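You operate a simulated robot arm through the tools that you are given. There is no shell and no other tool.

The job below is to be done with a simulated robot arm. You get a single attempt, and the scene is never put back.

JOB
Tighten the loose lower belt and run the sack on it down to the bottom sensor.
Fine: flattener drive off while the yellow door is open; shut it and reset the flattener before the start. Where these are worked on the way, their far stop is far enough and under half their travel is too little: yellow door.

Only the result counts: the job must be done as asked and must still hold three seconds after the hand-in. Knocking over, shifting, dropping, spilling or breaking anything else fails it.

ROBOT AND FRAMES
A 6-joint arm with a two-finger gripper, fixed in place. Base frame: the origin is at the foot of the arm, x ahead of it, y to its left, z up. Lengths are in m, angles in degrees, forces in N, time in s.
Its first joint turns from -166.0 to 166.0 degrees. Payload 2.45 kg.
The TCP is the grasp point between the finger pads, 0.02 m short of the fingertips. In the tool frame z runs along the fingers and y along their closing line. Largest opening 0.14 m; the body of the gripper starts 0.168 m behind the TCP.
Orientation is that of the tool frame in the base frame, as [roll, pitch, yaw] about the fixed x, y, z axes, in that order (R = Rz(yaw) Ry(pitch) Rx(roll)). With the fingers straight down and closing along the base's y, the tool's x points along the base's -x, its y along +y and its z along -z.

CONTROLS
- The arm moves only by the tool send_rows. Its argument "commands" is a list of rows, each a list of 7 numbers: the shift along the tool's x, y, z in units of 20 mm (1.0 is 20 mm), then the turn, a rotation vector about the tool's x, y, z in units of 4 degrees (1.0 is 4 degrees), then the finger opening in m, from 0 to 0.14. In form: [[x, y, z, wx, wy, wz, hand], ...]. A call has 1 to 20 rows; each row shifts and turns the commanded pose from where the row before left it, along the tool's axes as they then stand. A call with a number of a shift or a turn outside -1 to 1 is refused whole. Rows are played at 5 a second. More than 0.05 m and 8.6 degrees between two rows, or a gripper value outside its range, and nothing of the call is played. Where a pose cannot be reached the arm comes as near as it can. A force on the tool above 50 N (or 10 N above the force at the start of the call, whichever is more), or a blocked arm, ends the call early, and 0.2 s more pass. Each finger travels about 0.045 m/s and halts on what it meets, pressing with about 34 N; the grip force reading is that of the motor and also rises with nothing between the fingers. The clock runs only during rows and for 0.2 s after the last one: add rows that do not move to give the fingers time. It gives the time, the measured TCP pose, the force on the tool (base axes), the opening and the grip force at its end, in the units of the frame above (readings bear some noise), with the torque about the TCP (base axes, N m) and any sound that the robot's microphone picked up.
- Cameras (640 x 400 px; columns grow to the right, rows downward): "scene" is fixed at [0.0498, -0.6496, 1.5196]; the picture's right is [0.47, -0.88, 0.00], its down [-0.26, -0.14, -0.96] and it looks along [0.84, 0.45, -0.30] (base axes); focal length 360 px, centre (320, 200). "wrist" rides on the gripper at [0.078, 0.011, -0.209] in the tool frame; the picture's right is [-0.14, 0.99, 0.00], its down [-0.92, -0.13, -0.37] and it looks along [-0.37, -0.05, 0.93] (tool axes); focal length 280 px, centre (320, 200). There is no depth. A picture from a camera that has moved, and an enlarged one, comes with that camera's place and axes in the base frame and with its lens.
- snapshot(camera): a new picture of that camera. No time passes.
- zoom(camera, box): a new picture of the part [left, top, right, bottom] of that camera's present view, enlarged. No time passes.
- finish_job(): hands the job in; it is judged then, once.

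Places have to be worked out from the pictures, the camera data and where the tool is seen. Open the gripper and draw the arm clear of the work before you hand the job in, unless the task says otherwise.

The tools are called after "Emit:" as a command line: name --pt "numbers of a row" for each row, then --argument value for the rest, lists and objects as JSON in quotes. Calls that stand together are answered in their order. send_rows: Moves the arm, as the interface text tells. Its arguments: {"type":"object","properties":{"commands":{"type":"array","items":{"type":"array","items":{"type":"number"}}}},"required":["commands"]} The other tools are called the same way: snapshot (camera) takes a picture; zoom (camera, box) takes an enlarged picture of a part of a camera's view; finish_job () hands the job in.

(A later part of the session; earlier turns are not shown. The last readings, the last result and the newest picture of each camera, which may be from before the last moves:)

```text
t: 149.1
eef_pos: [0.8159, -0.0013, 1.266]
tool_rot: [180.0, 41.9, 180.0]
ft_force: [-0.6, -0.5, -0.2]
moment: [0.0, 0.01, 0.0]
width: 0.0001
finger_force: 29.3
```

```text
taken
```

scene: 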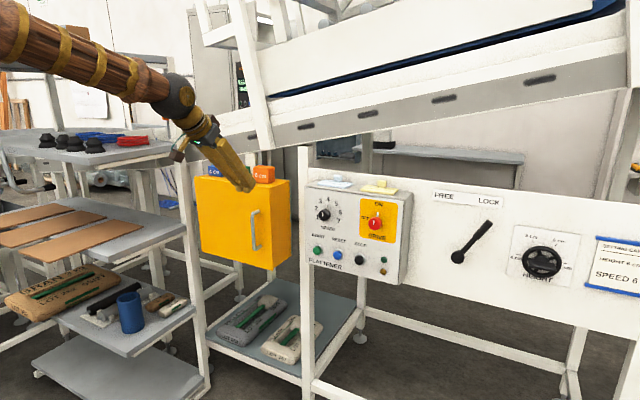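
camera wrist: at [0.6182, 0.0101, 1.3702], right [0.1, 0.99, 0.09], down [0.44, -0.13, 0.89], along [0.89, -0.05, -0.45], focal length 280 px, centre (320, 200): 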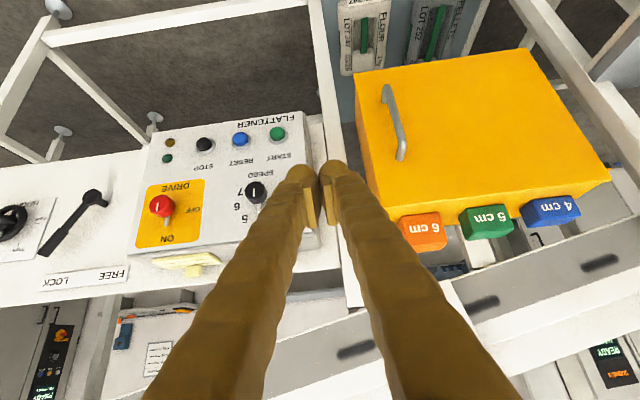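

Crossing worked. Now raise ~0.26 m straight up for a look onto the belts.

Emit:
send_rows --pt "-0.668 0 -0.744 0 0 0 0.0" --pt "-0.668 0 -0.744 0 0 0 0.0" --pt "-0.668 0 -0.744 0 0 0 0.0" --pt "-0.668 0 -0.744 0 0 0 0.0" --pt "-0.668 0 -0.744 0 0 0 0.0" --pt "-0.668 0 -0.744 0 0 0 0.0" --pt "-0.668 0 -0.744 0 0 0 0.0" --pt "-0.668 0 -0.744 0 0 0 0.0" --pt "-0.668 0 -0.744 0 0 0 0.0" --pt "-0.668 0 -0.744 0 0 0 0.0" --pt "-0.668 0 -0.744 0 0 0 0.0" --pt "-0.668 0 -0.744 0 0 0 0.0" --pt "-0.668 0 -0.744 0 0 0 0.0"

Emit:
snapshot --camera "wrist"

Emit:
snapshot --camera "scene"

```text
t: 151.9
eef_pos: [0.8182, -0.0016, 1.5273]
tool_rot: [180.0, 42.0, 180.0]
ft_force: [-0.1, -0.4, -0.5]
moment: [-0.02, 0.0, -0.01]
width: 0.0
finger_force: 29.9
```

```text
taken
camera wrist: at [0.6204, 0.0096, 1.6304], right [0.1, 0.99, 0.09], down [0.44, -0.13, 0.89], along [0.89, -0.05, -0.45], focal length 280 px, centre (320, 200)
```

wrist: 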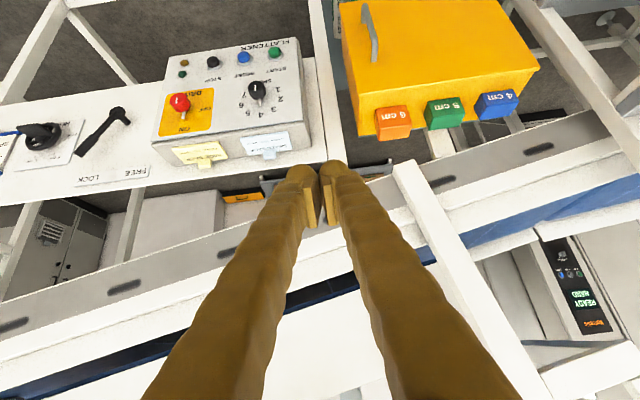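

```text
taken
```

scene: 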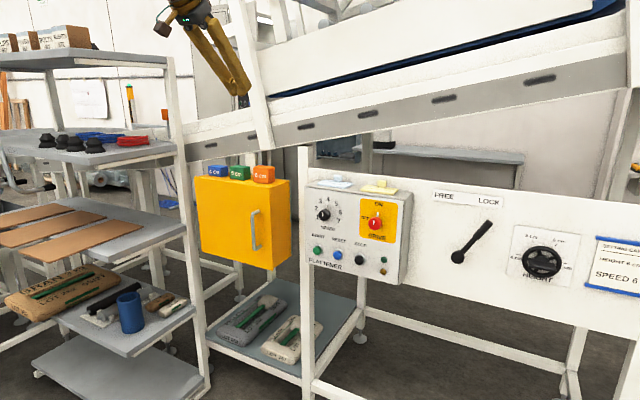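

The blue lower belt is now visible on the right. I yaw the view left toward the belt's bottom end.

Emit:
send_rows --pt "0 0 0 -0.669 0 -0.743 0.0" --pt "0 0 0 -0.669 0 -0.743 0.0" --pt "0 0 0 -0.669 0 -0.743 0.0" --pt "0 0 0 -0.669 0 -0.743 0.0" --pt "0 0 0 -0.669 0 -0.743 0.0" --pt "0 0 0 -0.669 0 -0.743 0.0" --pt "0 0 0 -0.669 0 -0.743 0.0" --pt "0 0 0 0 0 0 0.0"

Emit:
snapshot --camera "wrist"

```text
t: 153.7
eef_pos: [0.8174, -0.0011, 1.528]
tool_rot: [179.8, 41.9, -152.3]
ft_force: [-0.1, 0.9, -0.2]
moment: [0.03, 0.03, 0.0]
width: 0.0
finger_force: 29.8
```

```text
taken
camera wrist: at [0.6375, -0.0847, 1.6312], right [-0.37, 0.92, 0.09], down [0.45, 0.09, 0.89], along [0.81, 0.37, -0.45], focal length 280 px, centre (320, 200)
```

wrist: 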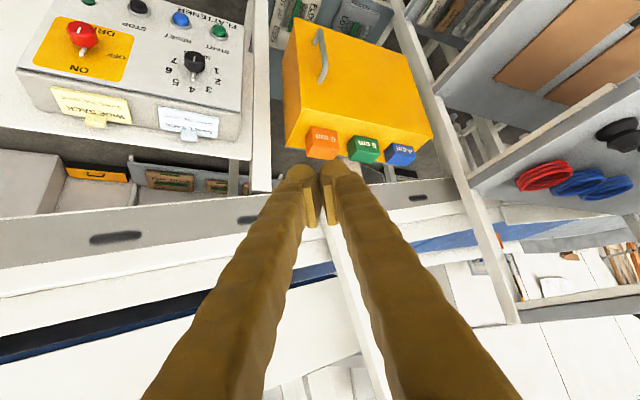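

Zooming on the belt's lower end behind the shelf post.

Emit:
zoom --camera "wrist" --box '[380, 170, 640, 330]'

Emit:
zoom --camera "wrist" --box '[0, 220, 320, 400]'

```text
2.46 times, centred on (510, 250) of wrist
camera zoom: at [0.6375, -0.0847, 1.6312], right [-0.37, 0.92, 0.09], down [0.45, 0.09, 0.89], along [0.81, 0.37, -0.45], focal length 690 px, centre (-148, 77)
```

zoom: 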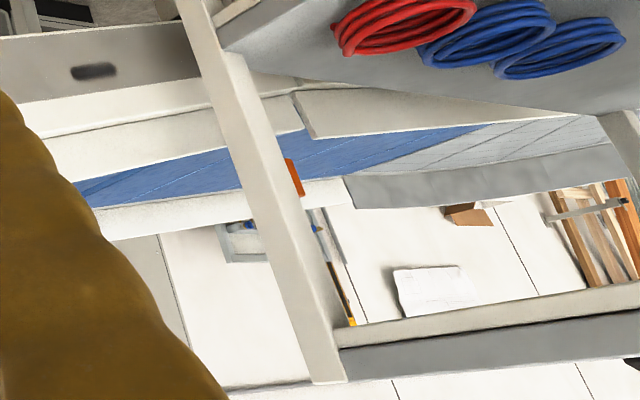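

```text
2.00 times, centred on (160, 310) of wrist
camera zoom: at [0.6375, -0.0847, 1.6312], right [-0.37, 0.92, 0.09], down [0.45, 0.09, 0.89], along [0.81, 0.37, -0.45], focal length 561 px, centre (640, -20)
```

zoom: 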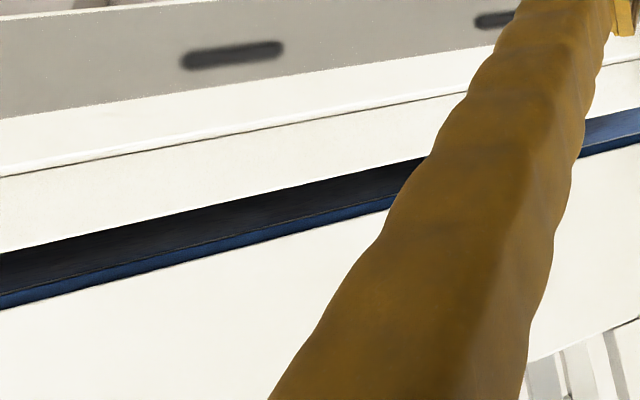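

The orange block on the far rail near the belt's end looks like the bottom sensor; no sack is on this open section yet. I turn the view right to look at the upper part of the conveyor for the sack.

Emit:
send_rows --pt "0 0 0 0.669 0 0.743 0.0" --pt "0 0 0 0.669 0 0.743 0.0" --pt "0 0 0 0.669 0 0.743 0.0" --pt "0 0 0 0.669 0 0.743 0.0" --pt "0 0 0 0.669 0 0.743 0.0" --pt "0 0 0 0.669 0 0.743 0.0" --pt "0 0 0 0.669 0 0.743 0.0" --pt "0 0 0 0.669 0 0.743 0.0" --pt "0 0 0 0.669 0 0.743 0.0" --pt "0 0 0 0.669 0 0.743 0.0" --pt "0 0 0 0.669 0 0.743 0.0" --pt "0 0 0 0.669 0 0.743 0.0" --pt "0 0 0 0.669 0 0.743 0.0" --pt "0 0 0 0.669 0 0.743 0.0" --pt "0 0 0 0.669 0 0.743 0.0"

Emit:
snapshot --camera "wrist"

Emit:
zoom --camera "scene" --box '[130, 60, 330, 180]'

```text
t: 156.9
eef_pos: [0.8161, -0.0013, 1.5263]
tool_rot: [-179.8, 41.9, 147.9]
ft_force: [-1.1, -0.5, 0.0]
moment: [0.0, -0.02, 0.02]
width: 0.0
finger_force: 29.1
```

```text
taken
camera wrist: at [0.6548, 0.113, 1.6305], right [0.61, 0.78, 0.09], down [0.3, -0.34, 0.89], along [0.73, -0.52, -0.45], focal length 280 px, centre (320, 200)
```

wrist: 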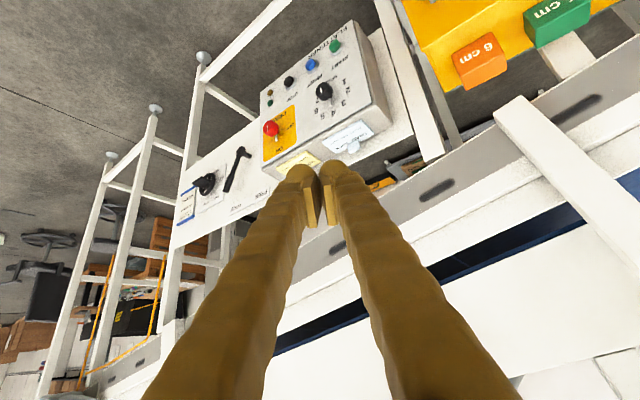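

```text
3.20 times, centred on (230, 120) of scene
camera zoom: at [0.0498, -0.6496, 1.5196], right [0.47, -0.88, 0.0], down [-0.26, -0.14, -0.96], along [0.84, 0.45, -0.3], focal length 1152 px, centre (608, 456)
```

zoom: 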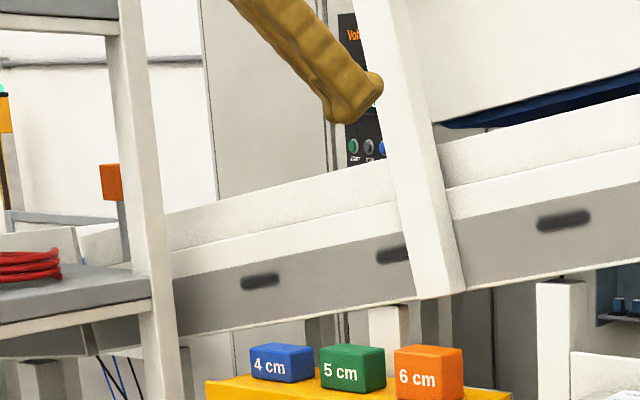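

No sack in sight up to there; it must be in the nip. The orange sensor is visible in the scene view at the belt's lower end, so I can watch from there. I return: yaw back and lower.

Emit:
send_rows --pt "0 0 0 -0.669 0 -0.743 0.0" --pt "0 0 0 -0.669 0 -0.743 0.0" --pt "0 0 0 -0.669 0 -0.743 0.0" --pt "0 0 0 -0.669 0 -0.743 0.0" --pt "0 0 0 -0.669 0 -0.743 0.0" --pt "0 0 0 -0.669 0 -0.743 0.0" --pt "0 0 0 -0.669 0 -0.743 0.0" --pt "0 0 0 -0.669 0 -0.743 0.0" --pt "0.668 0 0.744 0 0 0 0.0" --pt "0.668 0 0.744 0 0 0 0.0" --pt "0.668 0 0.744 0 0 0 0.0" --pt "0.668 0 0.744 0 0 0 0.0" --pt "0.668 0 0.744 0 0 0 0.0" --pt "0.668 0 0.744 0 0 0 0.0" --pt "0.668 0 0.744 0 0 0 0.0" --pt "0.668 0 0.744 0 0 0 0.0" --pt "0.668 0 0.744 0 0 0 0.0" --pt "0.668 0 0.744 0 0 0 0.0" --pt "0.668 0 0.744 0 0 0 0.0" --pt "0.668 0 0.744 0 0 0 0.0"

Emit:
send_rows --pt "0 0 0 0 0 0 0.0"

```text
t: 161.1
eef_pos: [0.8161, -0.0007, 1.2845]
tool_rot: [179.9, 41.9, 179.8]
ft_force: [0.2, 0.3, 0.0]
moment: [0.0, 0.01, 0.03]
width: 0.0001
finger_force: 29.9
```

```text
t: 161.5
eef_pos: [0.8149, -0.001, 1.2849]
tool_rot: [179.9, 41.9, 179.9]
ft_force: [0.9, 0.1, 0.1]
moment: [0.01, -0.01, 0.02]
width: 0.0001
finger_force: 29.2
```

Back at y≈0, z≈1.285 with clean orientation. I tilt up to horizontal in-plane (48°).

Emit:
send_rows --pt "0 0.03 0 0 -1 0 0.0" --pt "0 0 0 0 -1 0 0.0" --pt "0 0 0 0 -1 0 0.0" --pt "0 0 0 0 -1 0 0.0" --pt "0 0 0 0 -1 0 0.0" --pt "0 0 0 0 -1 0 0.0" --pt "0 0 0 0 -1 0 0.0" --pt "0 0 0 0 -1 0 0.0" --pt "0 0 0 0 -1 0 0.0" --pt "0 0 0 0 -1 0 0.0" --pt "0 0 0 0 -1 0 0.0" --pt "0 0 0 0 -1 0 0.0" --pt "0 0 0 0 0 0 0.0"

Emit:
snapshot --camera "scene"

```text
t: 164.3
eef_pos: [0.8169, -0.0002, 1.2858]
tool_rot: [152.7, 90.0, 152.6]
ft_force: [0.4, -0.1, 0.2]
moment: [-0.01, 0.02, 0.01]
width: 0.0
finger_force: 29.9
```

```text
taken
```

scene: 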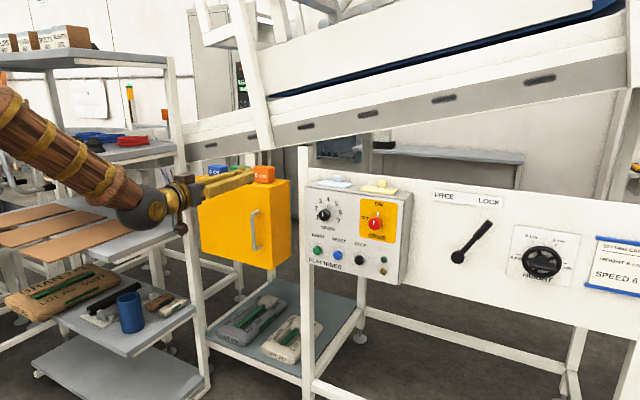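

Horizontal again. I move down to in front of START.

Emit:
send_rows --pt "1 -0.29 0.3 0 0 0 0.0" --pt "1 -0.29 0.3 0 0 0 0.0" --pt "1 -0.29 0.3 0 0 0 0.0" --pt "1 -0.29 0.3 0 0 0 0.0" --pt "1 -0.29 0.3 0 0 0 0.0" --pt "1 -0.29 0.3 0 0 0 0.0" --pt "1 -0.29 0.3 0 0 0 0.0" --pt "1 -0.29 0.3 0 0 0 0.0" --pt "1 -0.29 0.3 0 0 0 0.0" --pt "1 -0.29 0.3 0 0 0 0.0" --pt "1 -0.29 0.3 0 0 0 0.0" --pt "1 -0.29 0.3 0 0 0 0.0" --pt "1 -0.29 0.3 0 0 0 0.0" --pt "1 -0.29 0.3 0 0 0 0.0" --pt "1 -0.29 0.3 0 0 0 0.0" --pt "1 -0.29 0.3 0 0 0 0.0" --pt "0 0 0 0 0 0 0.0"

Emit:
snapshot --camera "wrist"

Emit:
zoom --camera "scene" --box '[300, 200, 420, 290]'

```text
t: 167.9
eef_pos: [0.9102, -0.0926, 0.9655]
tool_rot: [157.1, 89.9, 156.9]
ft_force: [-0.1, 0.2, -0.7]
moment: [0.0, 0.01, 0.02]
width: 0.0
finger_force: 29.0
```

```text
taken
camera wrist: at [0.7012, -0.0818, 0.8884], right [0.0, 0.99, 0.14], down [-0.37, -0.13, 0.92], along [0.93, -0.05, 0.36], focal length 280 px, centre (320, 200)
```

wrist: 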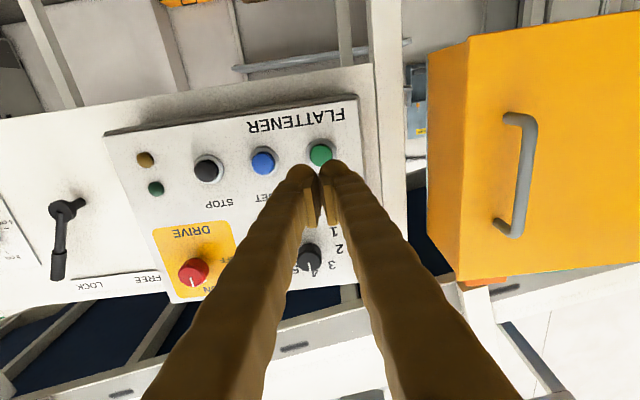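

```text
4.44 times, centred on (360, 245) of scene
camera zoom: at [0.0498, -0.6496, 1.5196], right [0.47, -0.88, 0.0], down [-0.26, -0.14, -0.96], along [0.84, 0.45, -0.3], focal length 1601 px, centre (142, 0)
```

zoom: 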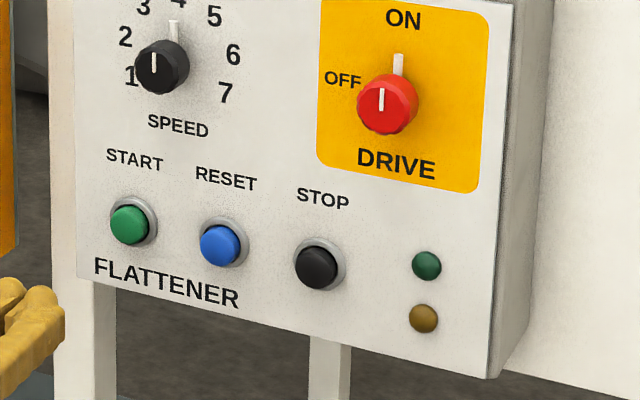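

START centre reads (1.066, -0.091, 0.967), aligned; both lamps are off, drive ON. I press START gently.

Emit:
send_rows --pt "0 0 1 0 0 0 0.0" --pt "0 0 1 0 0 0 0.0" --pt "0 0 1 0 0 0 0.0" --pt "0 0 1 0 0 0 0.0" --pt "0 0 1 0 0 0 0.0" --pt "0 0 1 0 0 0 0.0" --pt "0 0 0.8 0 0 0 0.0" --pt "0 0 0.15 0 0 0 0.0" --pt "0 0 0.15 0 0 0 0.0" --pt "0 0 0.15 0 0 0 0.0" --pt "0 0 0 0 0 0 0.0"

Emit:
snapshot --camera "scene"

Emit:
zoom --camera "scene" --box '[300, 200, 420, 290]'

Emit:
zoom --camera "scene" --box '[130, 60, 330, 180]'

```text
t: 170.3
eef_pos: [1.0555, -0.0933, 0.9648]
tool_rot: [158.2, 89.9, 158.2]
ft_force: [-8.8, -0.1, 0.3]
moment: [0.01, -0.04, 0.02]
width: 0.0059
finger_force: 29.3
heard: click
```

```text
taken
```

scene: 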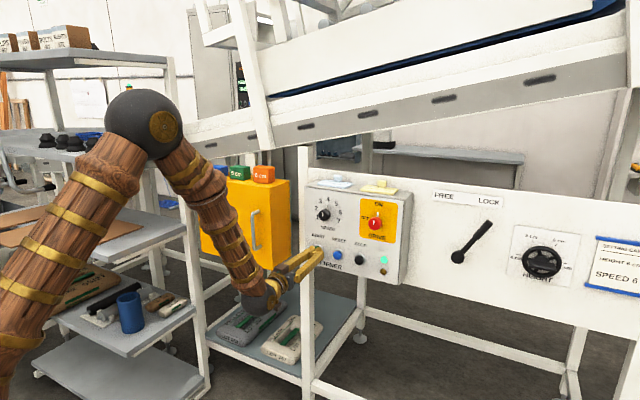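

```text
4.44 times, centred on (360, 245) of scene
camera zoom: at [0.0498, -0.6496, 1.5196], right [0.47, -0.88, 0.0], down [-0.26, -0.14, -0.96], along [0.84, 0.45, -0.3], focal length 1601 px, centre (142, 0)
```

zoom: 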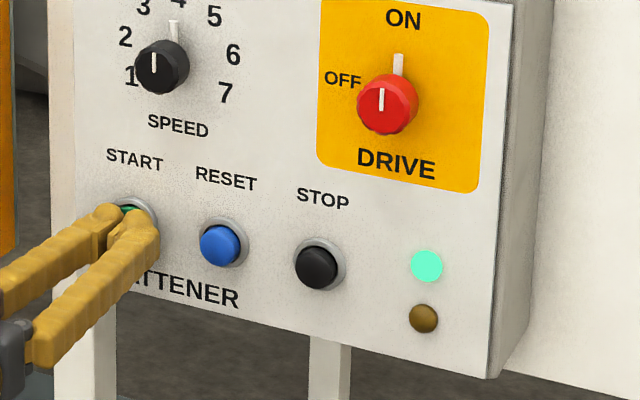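

```text
3.20 times, centred on (230, 120) of scene
camera zoom: at [0.0498, -0.6496, 1.5196], right [0.47, -0.88, 0.0], down [-0.26, -0.14, -0.96], along [0.84, 0.45, -0.3], focal length 1152 px, centre (608, 456)
```

zoom: 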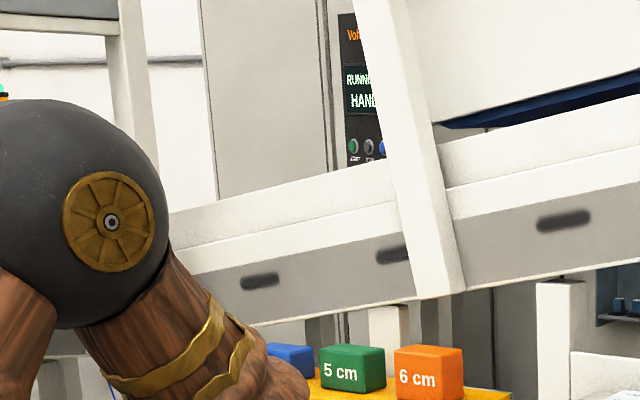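

START clicked, the green lamp is lit and the display reads RUNNING. I back off and move in front of STOP (in case it's needed), which also clears the scene view of the belt end.

Emit:
send_rows --pt "0 0 -1 0 0 0 0.0" --pt "0 0 -1 0 0 0 0.0" --pt "0 0 -1 0 0 0 0.0" --pt "0 -1 0 0 0 0 0.0" --pt "0 -1 0 0 0 0 0.0"

Emit:
snapshot --camera "scene"

Emit:
zoom --camera "scene" --box '[130, 60, 330, 180]'

```text
t: 171.5
eef_pos: [0.9968, -0.1332, 0.9651]
tool_rot: [149.2, 89.8, 149.1]
ft_force: [0.5, 0.4, 0.5]
moment: [0.0, 0.03, -0.02]
width: 0.0
finger_force: 29.0
```

```text
taken
```

scene: 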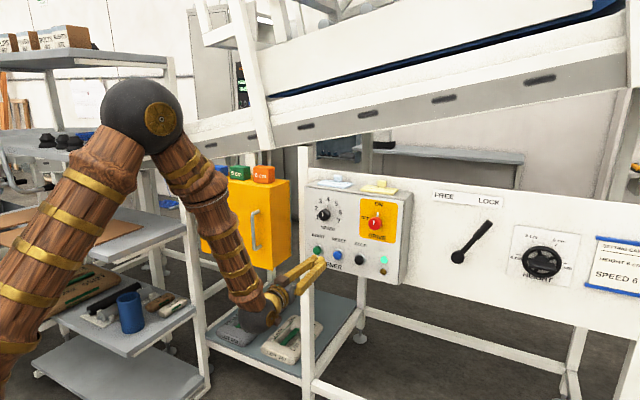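

```text
3.20 times, centred on (230, 120) of scene
camera zoom: at [0.0498, -0.6496, 1.5196], right [0.47, -0.88, 0.0], down [-0.26, -0.14, -0.96], along [0.84, 0.45, -0.3], focal length 1152 px, centre (608, 456)
```

zoom: 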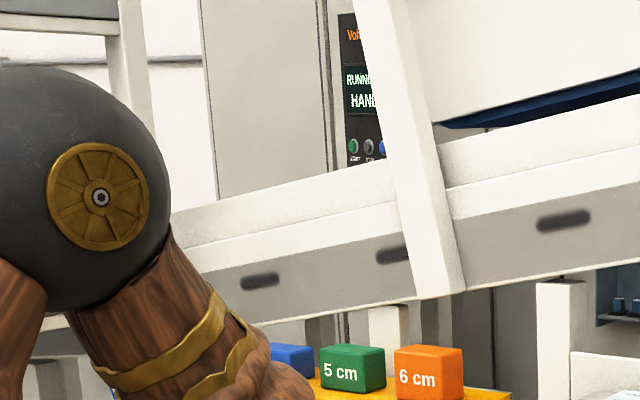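

Still running, nothing visible yet. I continue toward STOP, with the fingers kept clear of the panel.

Emit:
send_rows --pt "0 -1 0 0 0 0 0.0" --pt "0 -1 0 0 0 0 0.0" --pt "0 -1 0 0 0 0 0.0" --pt "0 -1 0 0 0 0 0.0" --pt "0 -1 0 0 0 0 0.0" --pt "0 -0.7 0 0 0 0 0.0"

Emit:
snapshot --camera "scene"

Emit:
zoom --camera "scene" --box '[130, 60, 330, 180]'

```text
t: 172.9
eef_pos: [0.9971, -0.2469, 0.9666]
tool_rot: [150.4, 89.8, 150.4]
ft_force: [-1.5, -0.9, 0.1]
moment: [-0.02, 0.0, 0.03]
width: 0.0002
finger_force: 29.0
```

```text
taken
```

scene: 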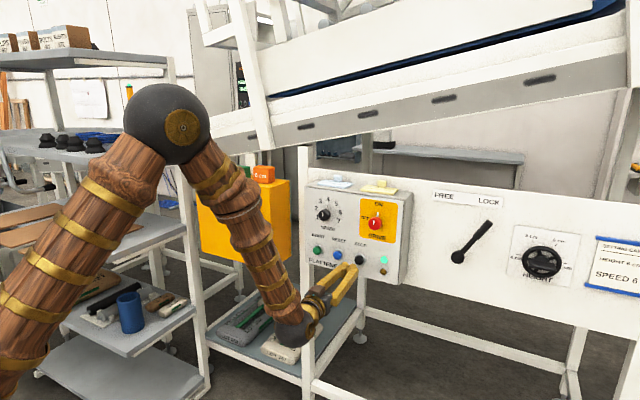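

```text
3.20 times, centred on (230, 120) of scene
camera zoom: at [0.0498, -0.6496, 1.5196], right [0.47, -0.88, 0.0], down [-0.26, -0.14, -0.96], along [0.84, 0.45, -0.3], focal length 1152 px, centre (608, 456)
```

zoom: 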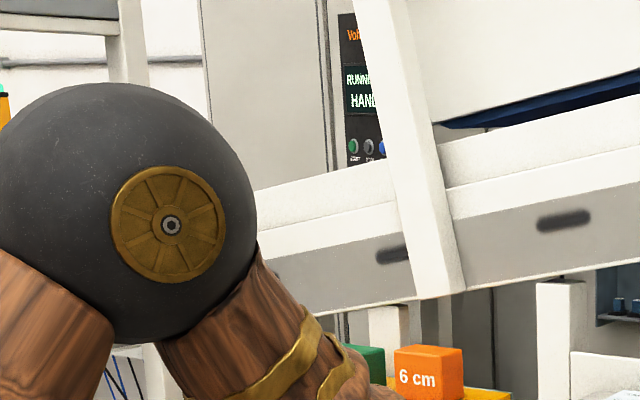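

The elbow hides the sensor; I retreat in x for a better view and let the belt run on.

Emit:
send_rows --pt "-0.5 0 -1 0 0 0 0.0" --pt "-0.5 0 -1 0 0 0 0.0" --pt "-0.5 0 -1 0 0 0 0.0" --pt "-0.5 0 -1 0 0 0 0.0" --pt "-0.5 0 -1 0 0 0 0.0"

Emit:
snapshot --camera "scene"

Emit:
zoom --camera "scene" --box '[130, 60, 330, 180]'

```text
t: 174.1
eef_pos: [0.8966, -0.2456, 1.0164]
tool_rot: [161.5, 89.8, 161.5]
ft_force: [0.2, 0.2, 0.1]
moment: [-0.02, -0.02, -0.01]
width: 0.0
finger_force: 29.7
```

```text
taken
```

scene: 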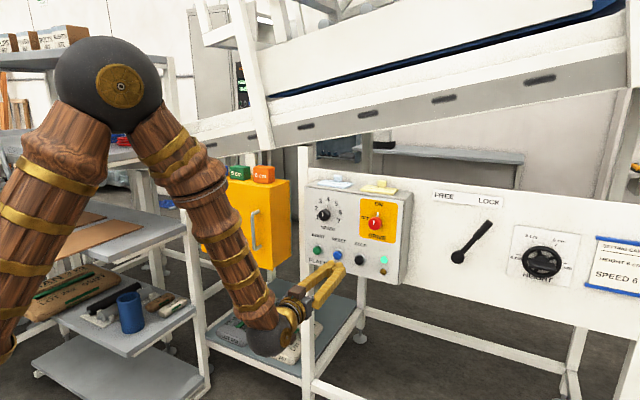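

```text
3.20 times, centred on (230, 120) of scene
camera zoom: at [0.0498, -0.6496, 1.5196], right [0.47, -0.88, 0.0], down [-0.26, -0.14, -0.96], along [0.84, 0.45, -0.3], focal length 1152 px, centre (608, 456)
```

zoom: 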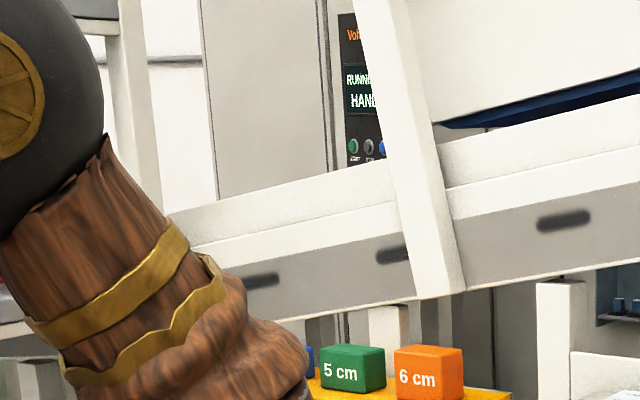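

Still RUNNING (~4 s since start). I back a bit more and keep watching.

Emit:
send_rows --pt "-0.8 0 -0.6 0 0 0 0.0" --pt "-0.8 0 -0.6 0 0 0 0.0" --pt "-0.8 0 0 0 0 0 0.0" --pt "-0.8 0 0 0 0 0 0.0" --pt "0 0 0 0 0 0 0.0"

Emit:
snapshot --camera "scene"

Emit:
zoom --camera "scene" --box '[130, 60, 330, 180]'

Emit:
snapshot --camera "wrist"

```text
t: 175.3
eef_pos: [0.8725, -0.2451, 1.0792]
tool_rot: [157.4, 89.9, 157.3]
ft_force: [0.0, -0.6, 0.1]
moment: [-0.04, 0.02, -0.02]
width: 0.0001
finger_force: 29.2
```

```text
taken
```

scene: 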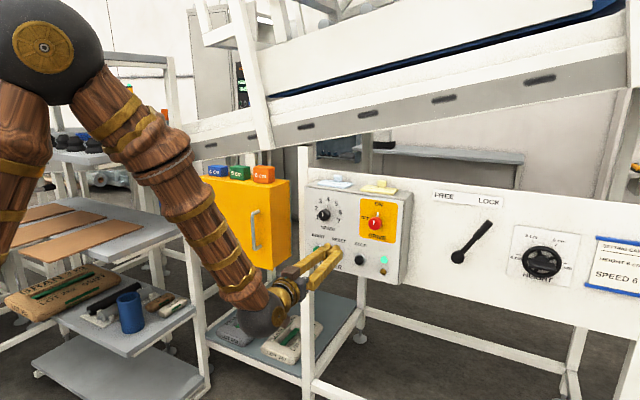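

```text
3.20 times, centred on (230, 120) of scene
camera zoom: at [0.0498, -0.6496, 1.5196], right [0.47, -0.88, 0.0], down [-0.26, -0.14, -0.96], along [0.84, 0.45, -0.3], focal length 1152 px, centre (608, 456)
```

zoom: 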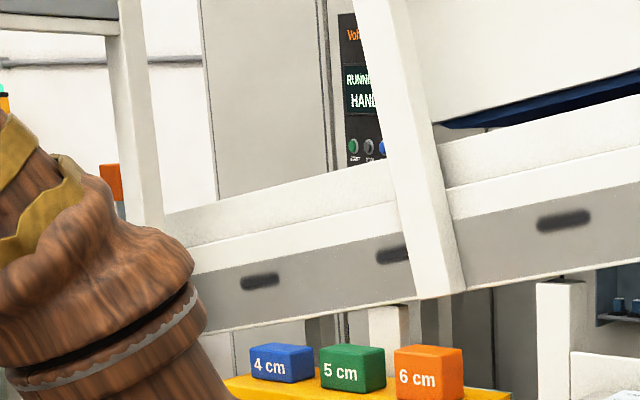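

```text
taken
camera wrist: at [0.6631, -0.2345, 1.0027], right [0.0, 0.99, 0.14], down [-0.37, -0.13, 0.92], along [0.93, -0.05, 0.36], focal length 280 px, centre (320, 200)
```

wrist: 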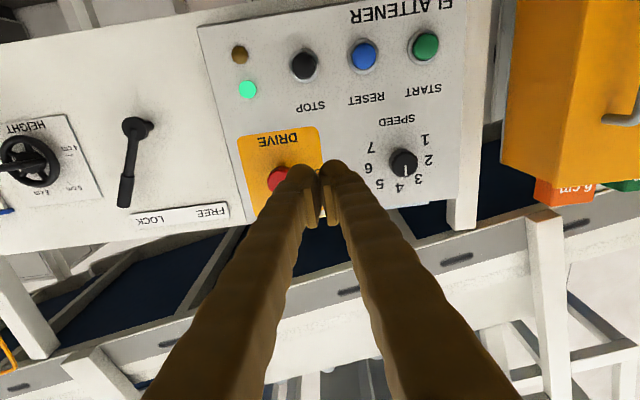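

The sensor is now in view. I idle about a second at a time and keep checking.

Emit:
send_rows --pt "0 0 0 0 0 0 0.0" --pt "0 0 0 0 0 0 0.0" --pt "0 0 0 0 0 0 0.0" --pt "0 0 0 0 0 0 0.0" --pt "0 0 0 0 0 0 0.0" --pt "0 0 0 0 0 0 0.0"

Emit:
zoom --camera "scene" --box '[130, 60, 330, 180]'

Emit:
zoom --camera "scene" --box '[260, 0, 640, 150]'

```text
t: 176.7
eef_pos: [0.872, -0.2452, 1.0797]
tool_rot: [156.2, 90.0, 156.0]
ft_force: [0.4, -0.3, -1.1]
moment: [-0.02, 0.0, 0.01]
width: 0.0002
finger_force: 29.5
```

```text
3.20 times, centred on (230, 120) of scene
camera zoom: at [0.0498, -0.6496, 1.5196], right [0.47, -0.88, 0.0], down [-0.26, -0.14, -0.96], along [0.84, 0.45, -0.3], focal length 1152 px, centre (608, 456)
```

zoom: 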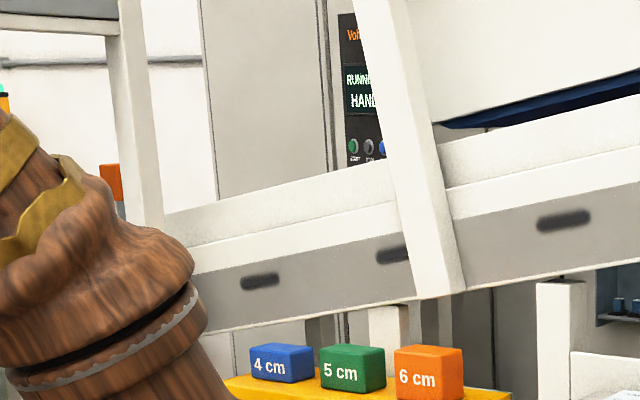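

```text
1.68 times, centred on (450, 75) of scene
camera zoom: at [0.0498, -0.6496, 1.5196], right [0.47, -0.88, 0.0], down [-0.26, -0.14, -0.96], along [0.84, 0.45, -0.3], focal length 607 px, centre (101, 410)
```

zoom: 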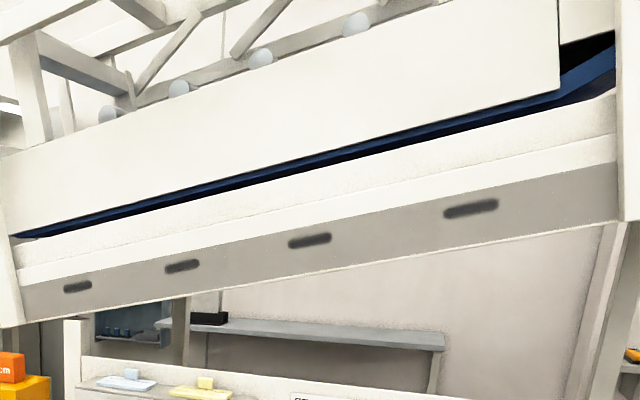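

Still RUNNING, nothing emerging yet. I wait further, checking often.

Emit:
send_rows --pt "0 0 0 0 0 0 0.0" --pt "0 0 0 0 0 0 0.0" --pt "0 0 0 0 0 0 0.0" --pt "0 0 0 0 0 0 0.0" --pt "0 0 0 0 0 0 0.0" --pt "0 0 0 0 0 0 0.0" --pt "0 0 0 0 0 0 0.0" --pt "0 0 0 0 0 0 0.0"

Emit:
zoom --camera "scene" --box '[130, 60, 330, 180]'

Emit:
zoom --camera "scene" --box '[300, 160, 420, 290]'

```text
t: 178.5
eef_pos: [0.8734, -0.2462, 1.0794]
tool_rot: [156.7, 89.9, 156.6]
ft_force: [0.8, -0.9, 0.1]
moment: [0.0, 0.03, 0.01]
width: 0.0
finger_force: 29.0
```

```text
3.20 times, centred on (230, 120) of scene
camera zoom: at [0.0498, -0.6496, 1.5196], right [0.47, -0.88, 0.0], down [-0.26, -0.14, -0.96], along [0.84, 0.45, -0.3], focal length 1152 px, centre (608, 456)
```

zoom: 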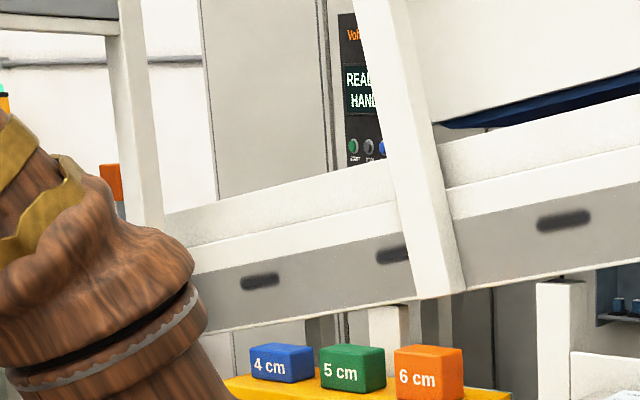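

```text
3.08 times, centred on (360, 225) of scene
camera zoom: at [0.0498, -0.6496, 1.5196], right [0.47, -0.88, 0.0], down [-0.26, -0.14, -0.96], along [0.84, 0.45, -0.3], focal length 1108 px, centre (197, 123)
```

zoom: 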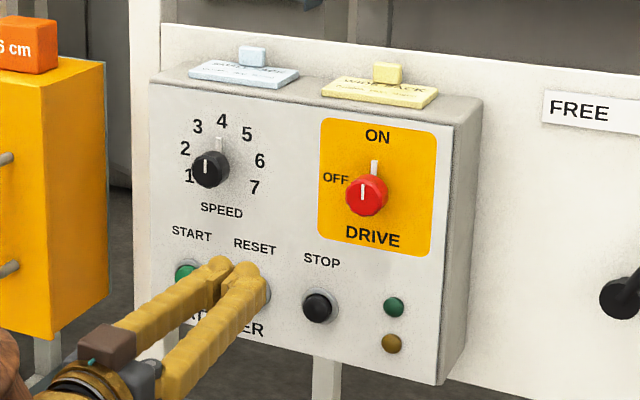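

The machine stopped by itself: display back to READY, green lamp off, no fault lamp – consistent with the sack reaching the bottom sensor. I go back to the vantage to verify it.

Emit:
send_rows --pt "-0.73 0.946 -0.22 0 0 0 0.0" --pt "-0.73 0.946 -0.22 0 0 0 0.0" --pt "-0.73 0.946 -0.22 0 0 0 0.0" --pt "-0.73 0.946 -0.22 0 0 0 0.0" --pt "-0.73 0.946 -0.22 0 0 0 0.0" --pt "-0.73 0.946 -0.22 0 0 0 0.0" --pt "-0.73 0.946 -0.22 0 0 0 0.0" --pt "-0.73 0.946 -0.22 0 0 0 0.0" --pt "-0.73 0.946 -0.22 0 0 0 0.0" --pt "-0.73 0.946 -0.22 0 0 0 0.0" --pt "-0.73 0.946 -0.22 0 0 0 0.0" --pt "-0.73 0.946 -0.22 0 0 0 0.0" --pt "-0.73 0.946 -0.22 0 0 0 0.0" --pt "0 0 0 0 0 0 0.0"

Emit:
snapshot --camera "scene"

```text
t: 181.5
eef_pos: [0.8154, 0.0005, 1.2701]
tool_rot: [158.7, 89.9, 158.6]
ft_force: [-0.8, -0.2, -1.3]
moment: [0.03, 0.01, 0.04]
width: 0.0
finger_force: 29.3
```

```text
taken
```

scene: 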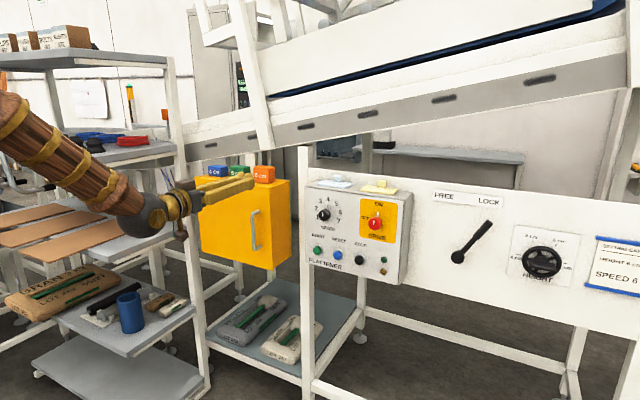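

Now tilt down in-plane as before, then raise.

Emit:
send_rows --pt "0 -0.05 0 0 1 0 0.0" --pt "0 0 0 0 1 0 0.0" --pt "0 0 0 0 1 0 0.0" --pt "0 0 0 0 1 0 0.0" --pt "0 0 0 0 1 0 0.0" --pt "0 0 0 0 1 0 0.0" --pt "0 0 0 0 1 0 0.0" --pt "0 0 0 0 1 0 0.0" --pt "0 0 0 0 1 0 0.0" --pt "0 0 0 0 1 0 0.0" --pt "0 0 0 0 1 0 0.0" --pt "0 0 0 0 1 0 0.0" --pt "0 0 0 0 0 0 0.0"

Emit:
send_rows --pt "-0.668 0 -0.744 0 0 0 0.0" --pt "-0.668 0 -0.744 0 0 0 0.0" --pt "-0.668 0 -0.744 0 0 0 0.0" --pt "-0.668 0 -0.744 0 0 0 0.0" --pt "-0.668 0 -0.744 0 0 0 0.0" --pt "-0.668 0 -0.744 0 0 0 0.0" --pt "-0.668 0 -0.744 0 0 0 0.0" --pt "-0.668 0 -0.744 0 0 0 0.0" --pt "-0.668 0 -0.744 0 0 0 0.0" --pt "-0.668 0 -0.744 0 0 0 0.0" --pt "-0.668 0 -0.744 0 0 0 0.0" --pt "-0.668 0 -0.744 0 0 0 0.0" --pt "-0.668 0 -0.744 0 0 0 0.0" --pt "0 0 0 -0.669 0 -0.743 0.0" --pt "0 0 0 -0.669 0 -0.743 0.0" --pt "0 0 0 -0.669 0 -0.743 0.0" --pt "0 0 0 -0.669 0 -0.743 0.0" --pt "0 0 0 -0.669 0 -0.743 0.0" --pt "0 0 0 -0.669 0 -0.743 0.0" --pt "0 0 0 -0.669 0 -0.743 0.0"

Emit:
snapshot --camera "wrist"

Emit:
zoom --camera "wrist" --box '[380, 170, 640, 330]'

Emit:
zoom --camera "scene" --box '[130, 60, 330, 180]'

```text
t: 184.3
eef_pos: [0.8162, -0.0015, 1.2705]
tool_rot: [180.0, 41.8, 179.9]
ft_force: [-1.2, -0.1, 0.1]
moment: [0.02, 0.01, -0.02]
width: 0.0002
finger_force: 29.2
```

```text
t: 188.5
eef_pos: [0.8163, -0.0033, 1.5312]
tool_rot: [179.9, 42.1, -152.2]
ft_force: [-0.5, 0.3, 0.3]
moment: [0.01, 0.02, -0.01]
width: 0.0
finger_force: 29.7
```

```text
taken
camera wrist: at [0.6365, -0.086, 1.635], right [-0.37, 0.92, 0.09], down [0.45, 0.09, 0.89], along [0.81, 0.37, -0.45], focal length 280 px, centre (320, 200)
```

wrist: 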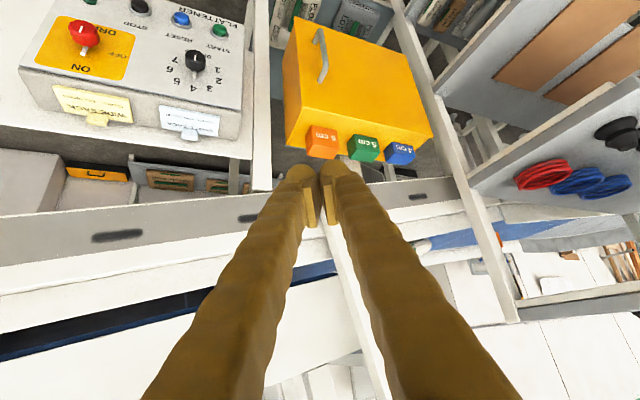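

```text
2.46 times, centred on (510, 250) of wrist
camera zoom: at [0.6365, -0.086, 1.635], right [-0.37, 0.92, 0.09], down [0.45, 0.09, 0.89], along [0.81, 0.37, -0.45], focal length 690 px, centre (-148, 77)
```

zoom: 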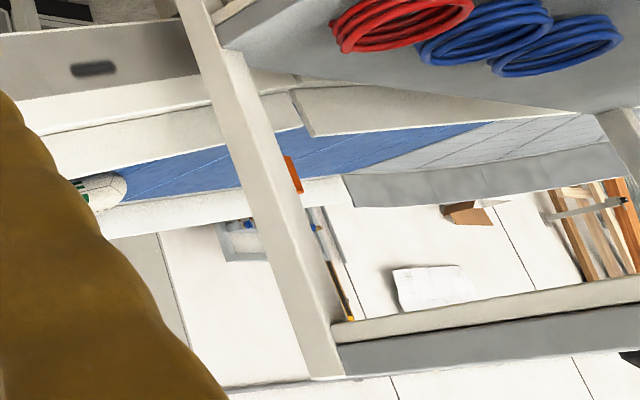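

```text
3.20 times, centred on (230, 120) of scene
camera zoom: at [0.0498, -0.6496, 1.5196], right [0.47, -0.88, 0.0], down [-0.26, -0.14, -0.96], along [0.84, 0.45, -0.3], focal length 1152 px, centre (608, 456)
```

zoom: 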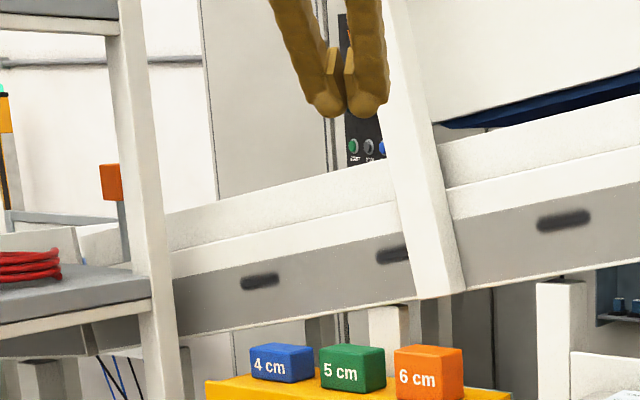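

A white sack is now on the belt, stopped a bit up-belt of the orange block, partly behind my finger. I open the gripper and yaw a little more to see it clearly between the fingers.

Emit:
send_rows --pt "0 0 0 -0.669 0 -0.743 0.03" --pt "0 0 0 -0.669 0 -0.743 0.06" --pt "0 0 0 -0.669 0 -0.743 0.09" --pt "0 0 0 0 0 0 0.12" --pt "0 0 0 0 0 0 0.14" --pt "0 0 0 0 0 0 0.14" --pt "0 0 0 0 0 0 0.14"

Emit:
snapshot --camera "wrist"

Emit:
zoom --camera "wrist" --box '[340, 180, 560, 320]'

```text
t: 190.1
eef_pos: [0.8173, -0.0033, 1.5305]
tool_rot: [179.8, 42.0, -140.3]
ft_force: [-0.8, -0.7, 0.5]
moment: [0.01, -0.02, -0.05]
width: 0.1361
finger_force: 0.0
```

```text
taken
camera wrist: at [0.6575, -0.122, 1.6346], right [-0.56, 0.83, 0.09], down [0.42, 0.18, 0.89], along [0.72, 0.54, -0.45], focal length 280 px, centre (320, 200)
```

wrist: 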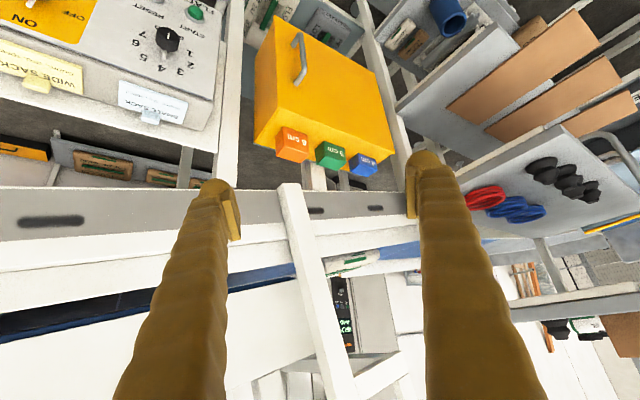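

```text
2.86 times, centred on (450, 250) of wrist
camera zoom: at [0.6575, -0.122, 1.6346], right [-0.56, 0.83, 0.09], down [0.42, 0.18, 0.89], along [0.72, 0.54, -0.45], focal length 801 px, centre (-51, 57)
```

zoom: 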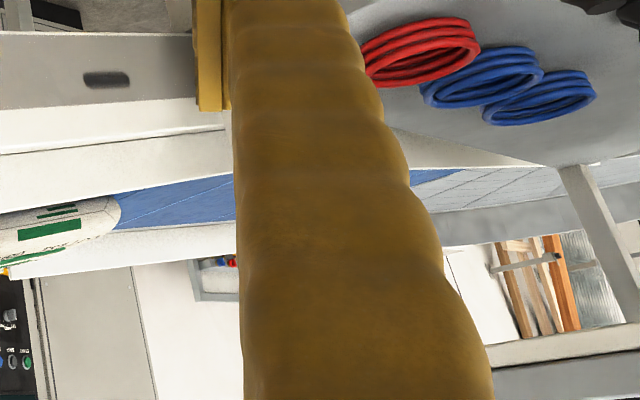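

Zooming on the sack and the display.

Emit:
zoom --camera "wrist" --box '[290, 200, 430, 290]'

Emit:
zoom --camera "wrist" --box '[300, 260, 400, 370]'

Emit:
zoom --camera "scene" --box '[150, 80, 270, 170]'

```text
4.44 times, centred on (360, 245) of wrist
camera zoom: at [0.6575, -0.122, 1.6346], right [-0.56, 0.83, 0.09], down [0.42, 0.18, 0.89], along [0.72, 0.54, -0.45], focal length 1246 px, centre (142, 0)
```

zoom: 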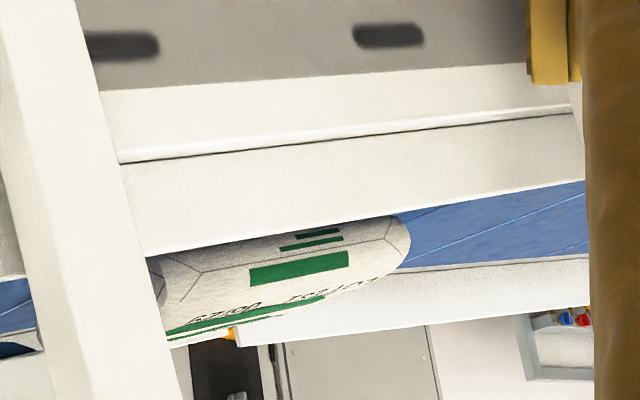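

```text
3.64 times, centred on (350, 315) of wrist
camera zoom: at [0.6575, -0.122, 1.6346], right [-0.56, 0.83, 0.09], down [0.42, 0.18, 0.89], along [0.72, 0.54, -0.45], focal length 1020 px, centre (211, -218)
```

zoom: 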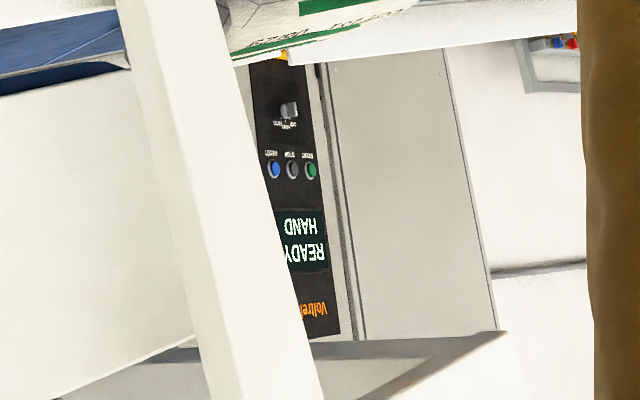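

```text
4.44 times, centred on (210, 125) of scene
camera zoom: at [0.0498, -0.6496, 1.5196], right [0.47, -0.88, 0.0], down [-0.26, -0.14, -0.96], along [0.84, 0.45, -0.3], focal length 1601 px, centre (809, 533)
```

zoom: 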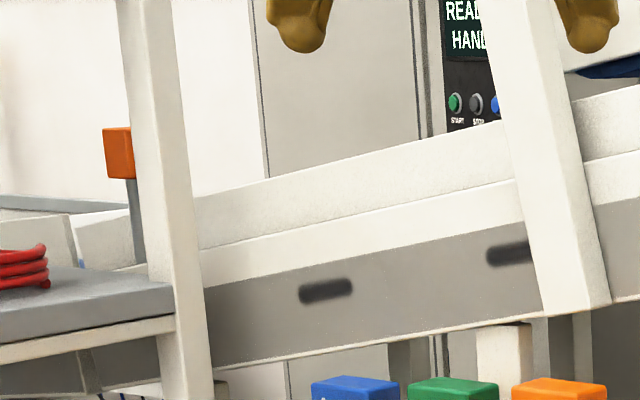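

The triangulated sensor beam line (y≈0.76) crosses right at the sack's leading end, and the machine auto-stopped with READY – so the sack is at the bottom sensor. I idle two seconds to confirm everything stays put, then check the whole scene.

Emit:
send_rows --pt "0 0 0 0 0 0 0.14" --pt "0 0 0 0 0 0 0.14" --pt "0 0 0 0 0 0 0.14" --pt "0 0 0 0 0 0 0.14" --pt "0 0 0 0 0 0 0.14" --pt "0 0 0 0 0 0 0.14" --pt "0 0 0 0 0 0 0.14" --pt "0 0 0 0 0 0 0.14" --pt "0 0 0 0 0 0 0.14" --pt "0 0 0 0 0 0 0.14"

Emit:
zoom --camera "wrist" --box '[290, 200, 430, 290]'

Emit:
snapshot --camera "scene"

Emit:
zoom --camera "scene" --box '[180, 150, 420, 300]'

```text
t: 192.3
eef_pos: [0.8173, -0.0037, 1.5315]
tool_rot: [179.7, 42.0, -140.1]
ft_force: [-0.2, 0.5, 0.4]
moment: [0.02, 0.01, 0.0]
width: 0.1401
finger_force: 0.0
```

```text
4.44 times, centred on (360, 245) of wrist
camera zoom: at [0.6575, -0.122, 1.6346], right [-0.56, 0.83, 0.09], down [0.42, 0.18, 0.89], along [0.72, 0.54, -0.45], focal length 1246 px, centre (142, 0)
```

zoom: 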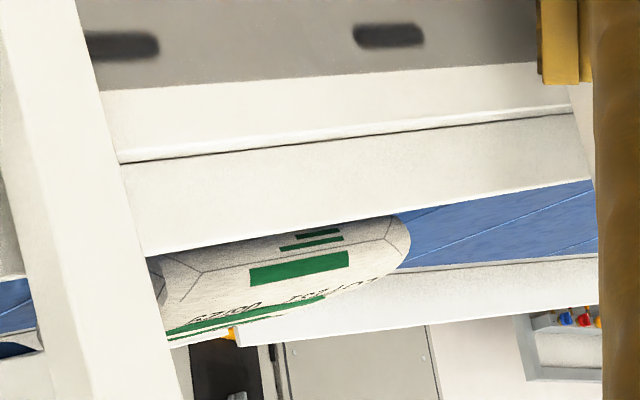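

```text
taken
```

scene: 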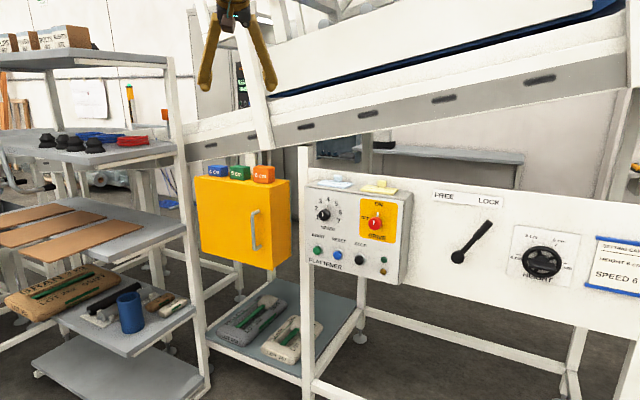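

```text
2.67 times, centred on (300, 225) of scene
camera zoom: at [0.0498, -0.6496, 1.5196], right [0.47, -0.88, 0.0], down [-0.26, -0.14, -0.96], along [0.84, 0.45, -0.3], focal length 960 px, centre (373, 133)
```

zoom: 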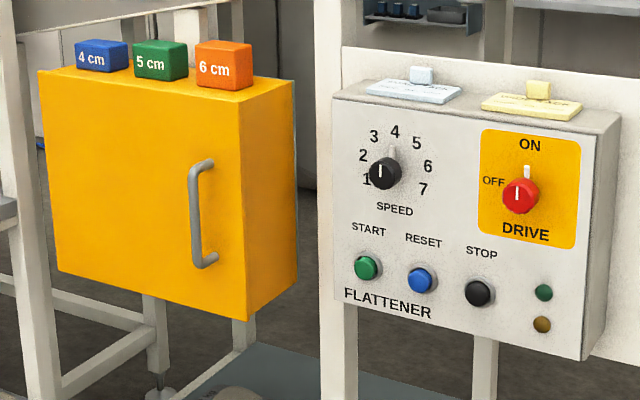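

All is stable: sack at rest, lamps off with READY, door shut, blocks and cards in place. For certainty I shift the camera 16 cm sideways to triangulate the sack's leading end against the sensor.

Emit:
send_rows --pt "-0.478 0.766 0.43 0 0 0 0.14" --pt "-0.478 0.766 0.43 0 0 0 0.14" --pt "-0.478 0.766 0.43 0 0 0 0.14" --pt "-0.478 0.766 0.43 0 0 0 0.14" --pt "-0.478 0.766 0.43 0 0 0 0.14" --pt "-0.478 0.766 0.43 0 0 0 0.14" --pt "-0.478 0.766 0.43 0 0 0 0.14" --pt "-0.478 0.766 0.43 0 0 0 0.14" --pt "0 0 0 0 0 0 0.14"

Emit:
snapshot --camera "wrist"

Emit:
zoom --camera "wrist" --box '[240, 190, 420, 300]'

```text
t: 194.3
eef_pos: [0.8171, 0.1578, 1.5323]
tool_rot: [179.8, 42.0, -140.3]
ft_force: [-0.4, -0.3, -0.3]
moment: [0.0, 0.01, 0.02]
width: 0.1401
finger_force: 0.1
```

```text
taken
camera wrist: at [0.6579, 0.0377, 1.6359], right [-0.56, 0.83, 0.09], down [0.42, 0.18, 0.89], along [0.72, 0.53, -0.45], focal length 280 px, centre (320, 200)
```

wrist: 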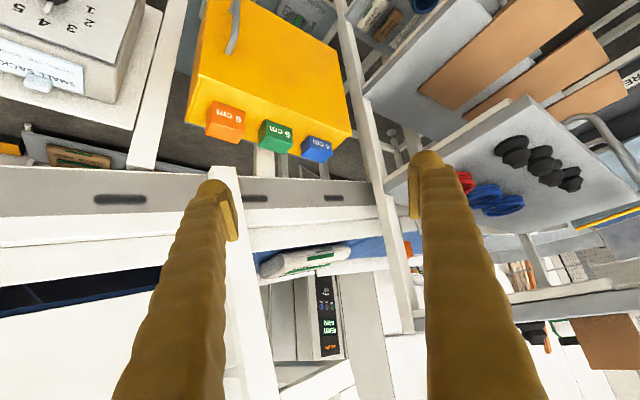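

```text
3.56 times, centred on (330, 245) of wrist
camera zoom: at [0.6579, 0.0377, 1.6359], right [-0.56, 0.83, 0.09], down [0.42, 0.18, 0.89], along [0.72, 0.53, -0.45], focal length 997 px, centre (284, 40)
```

zoom: 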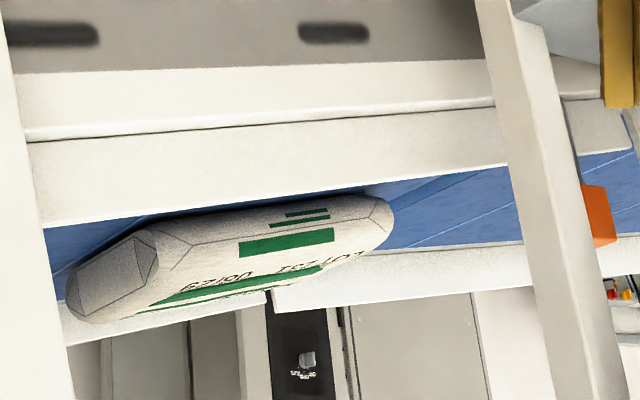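

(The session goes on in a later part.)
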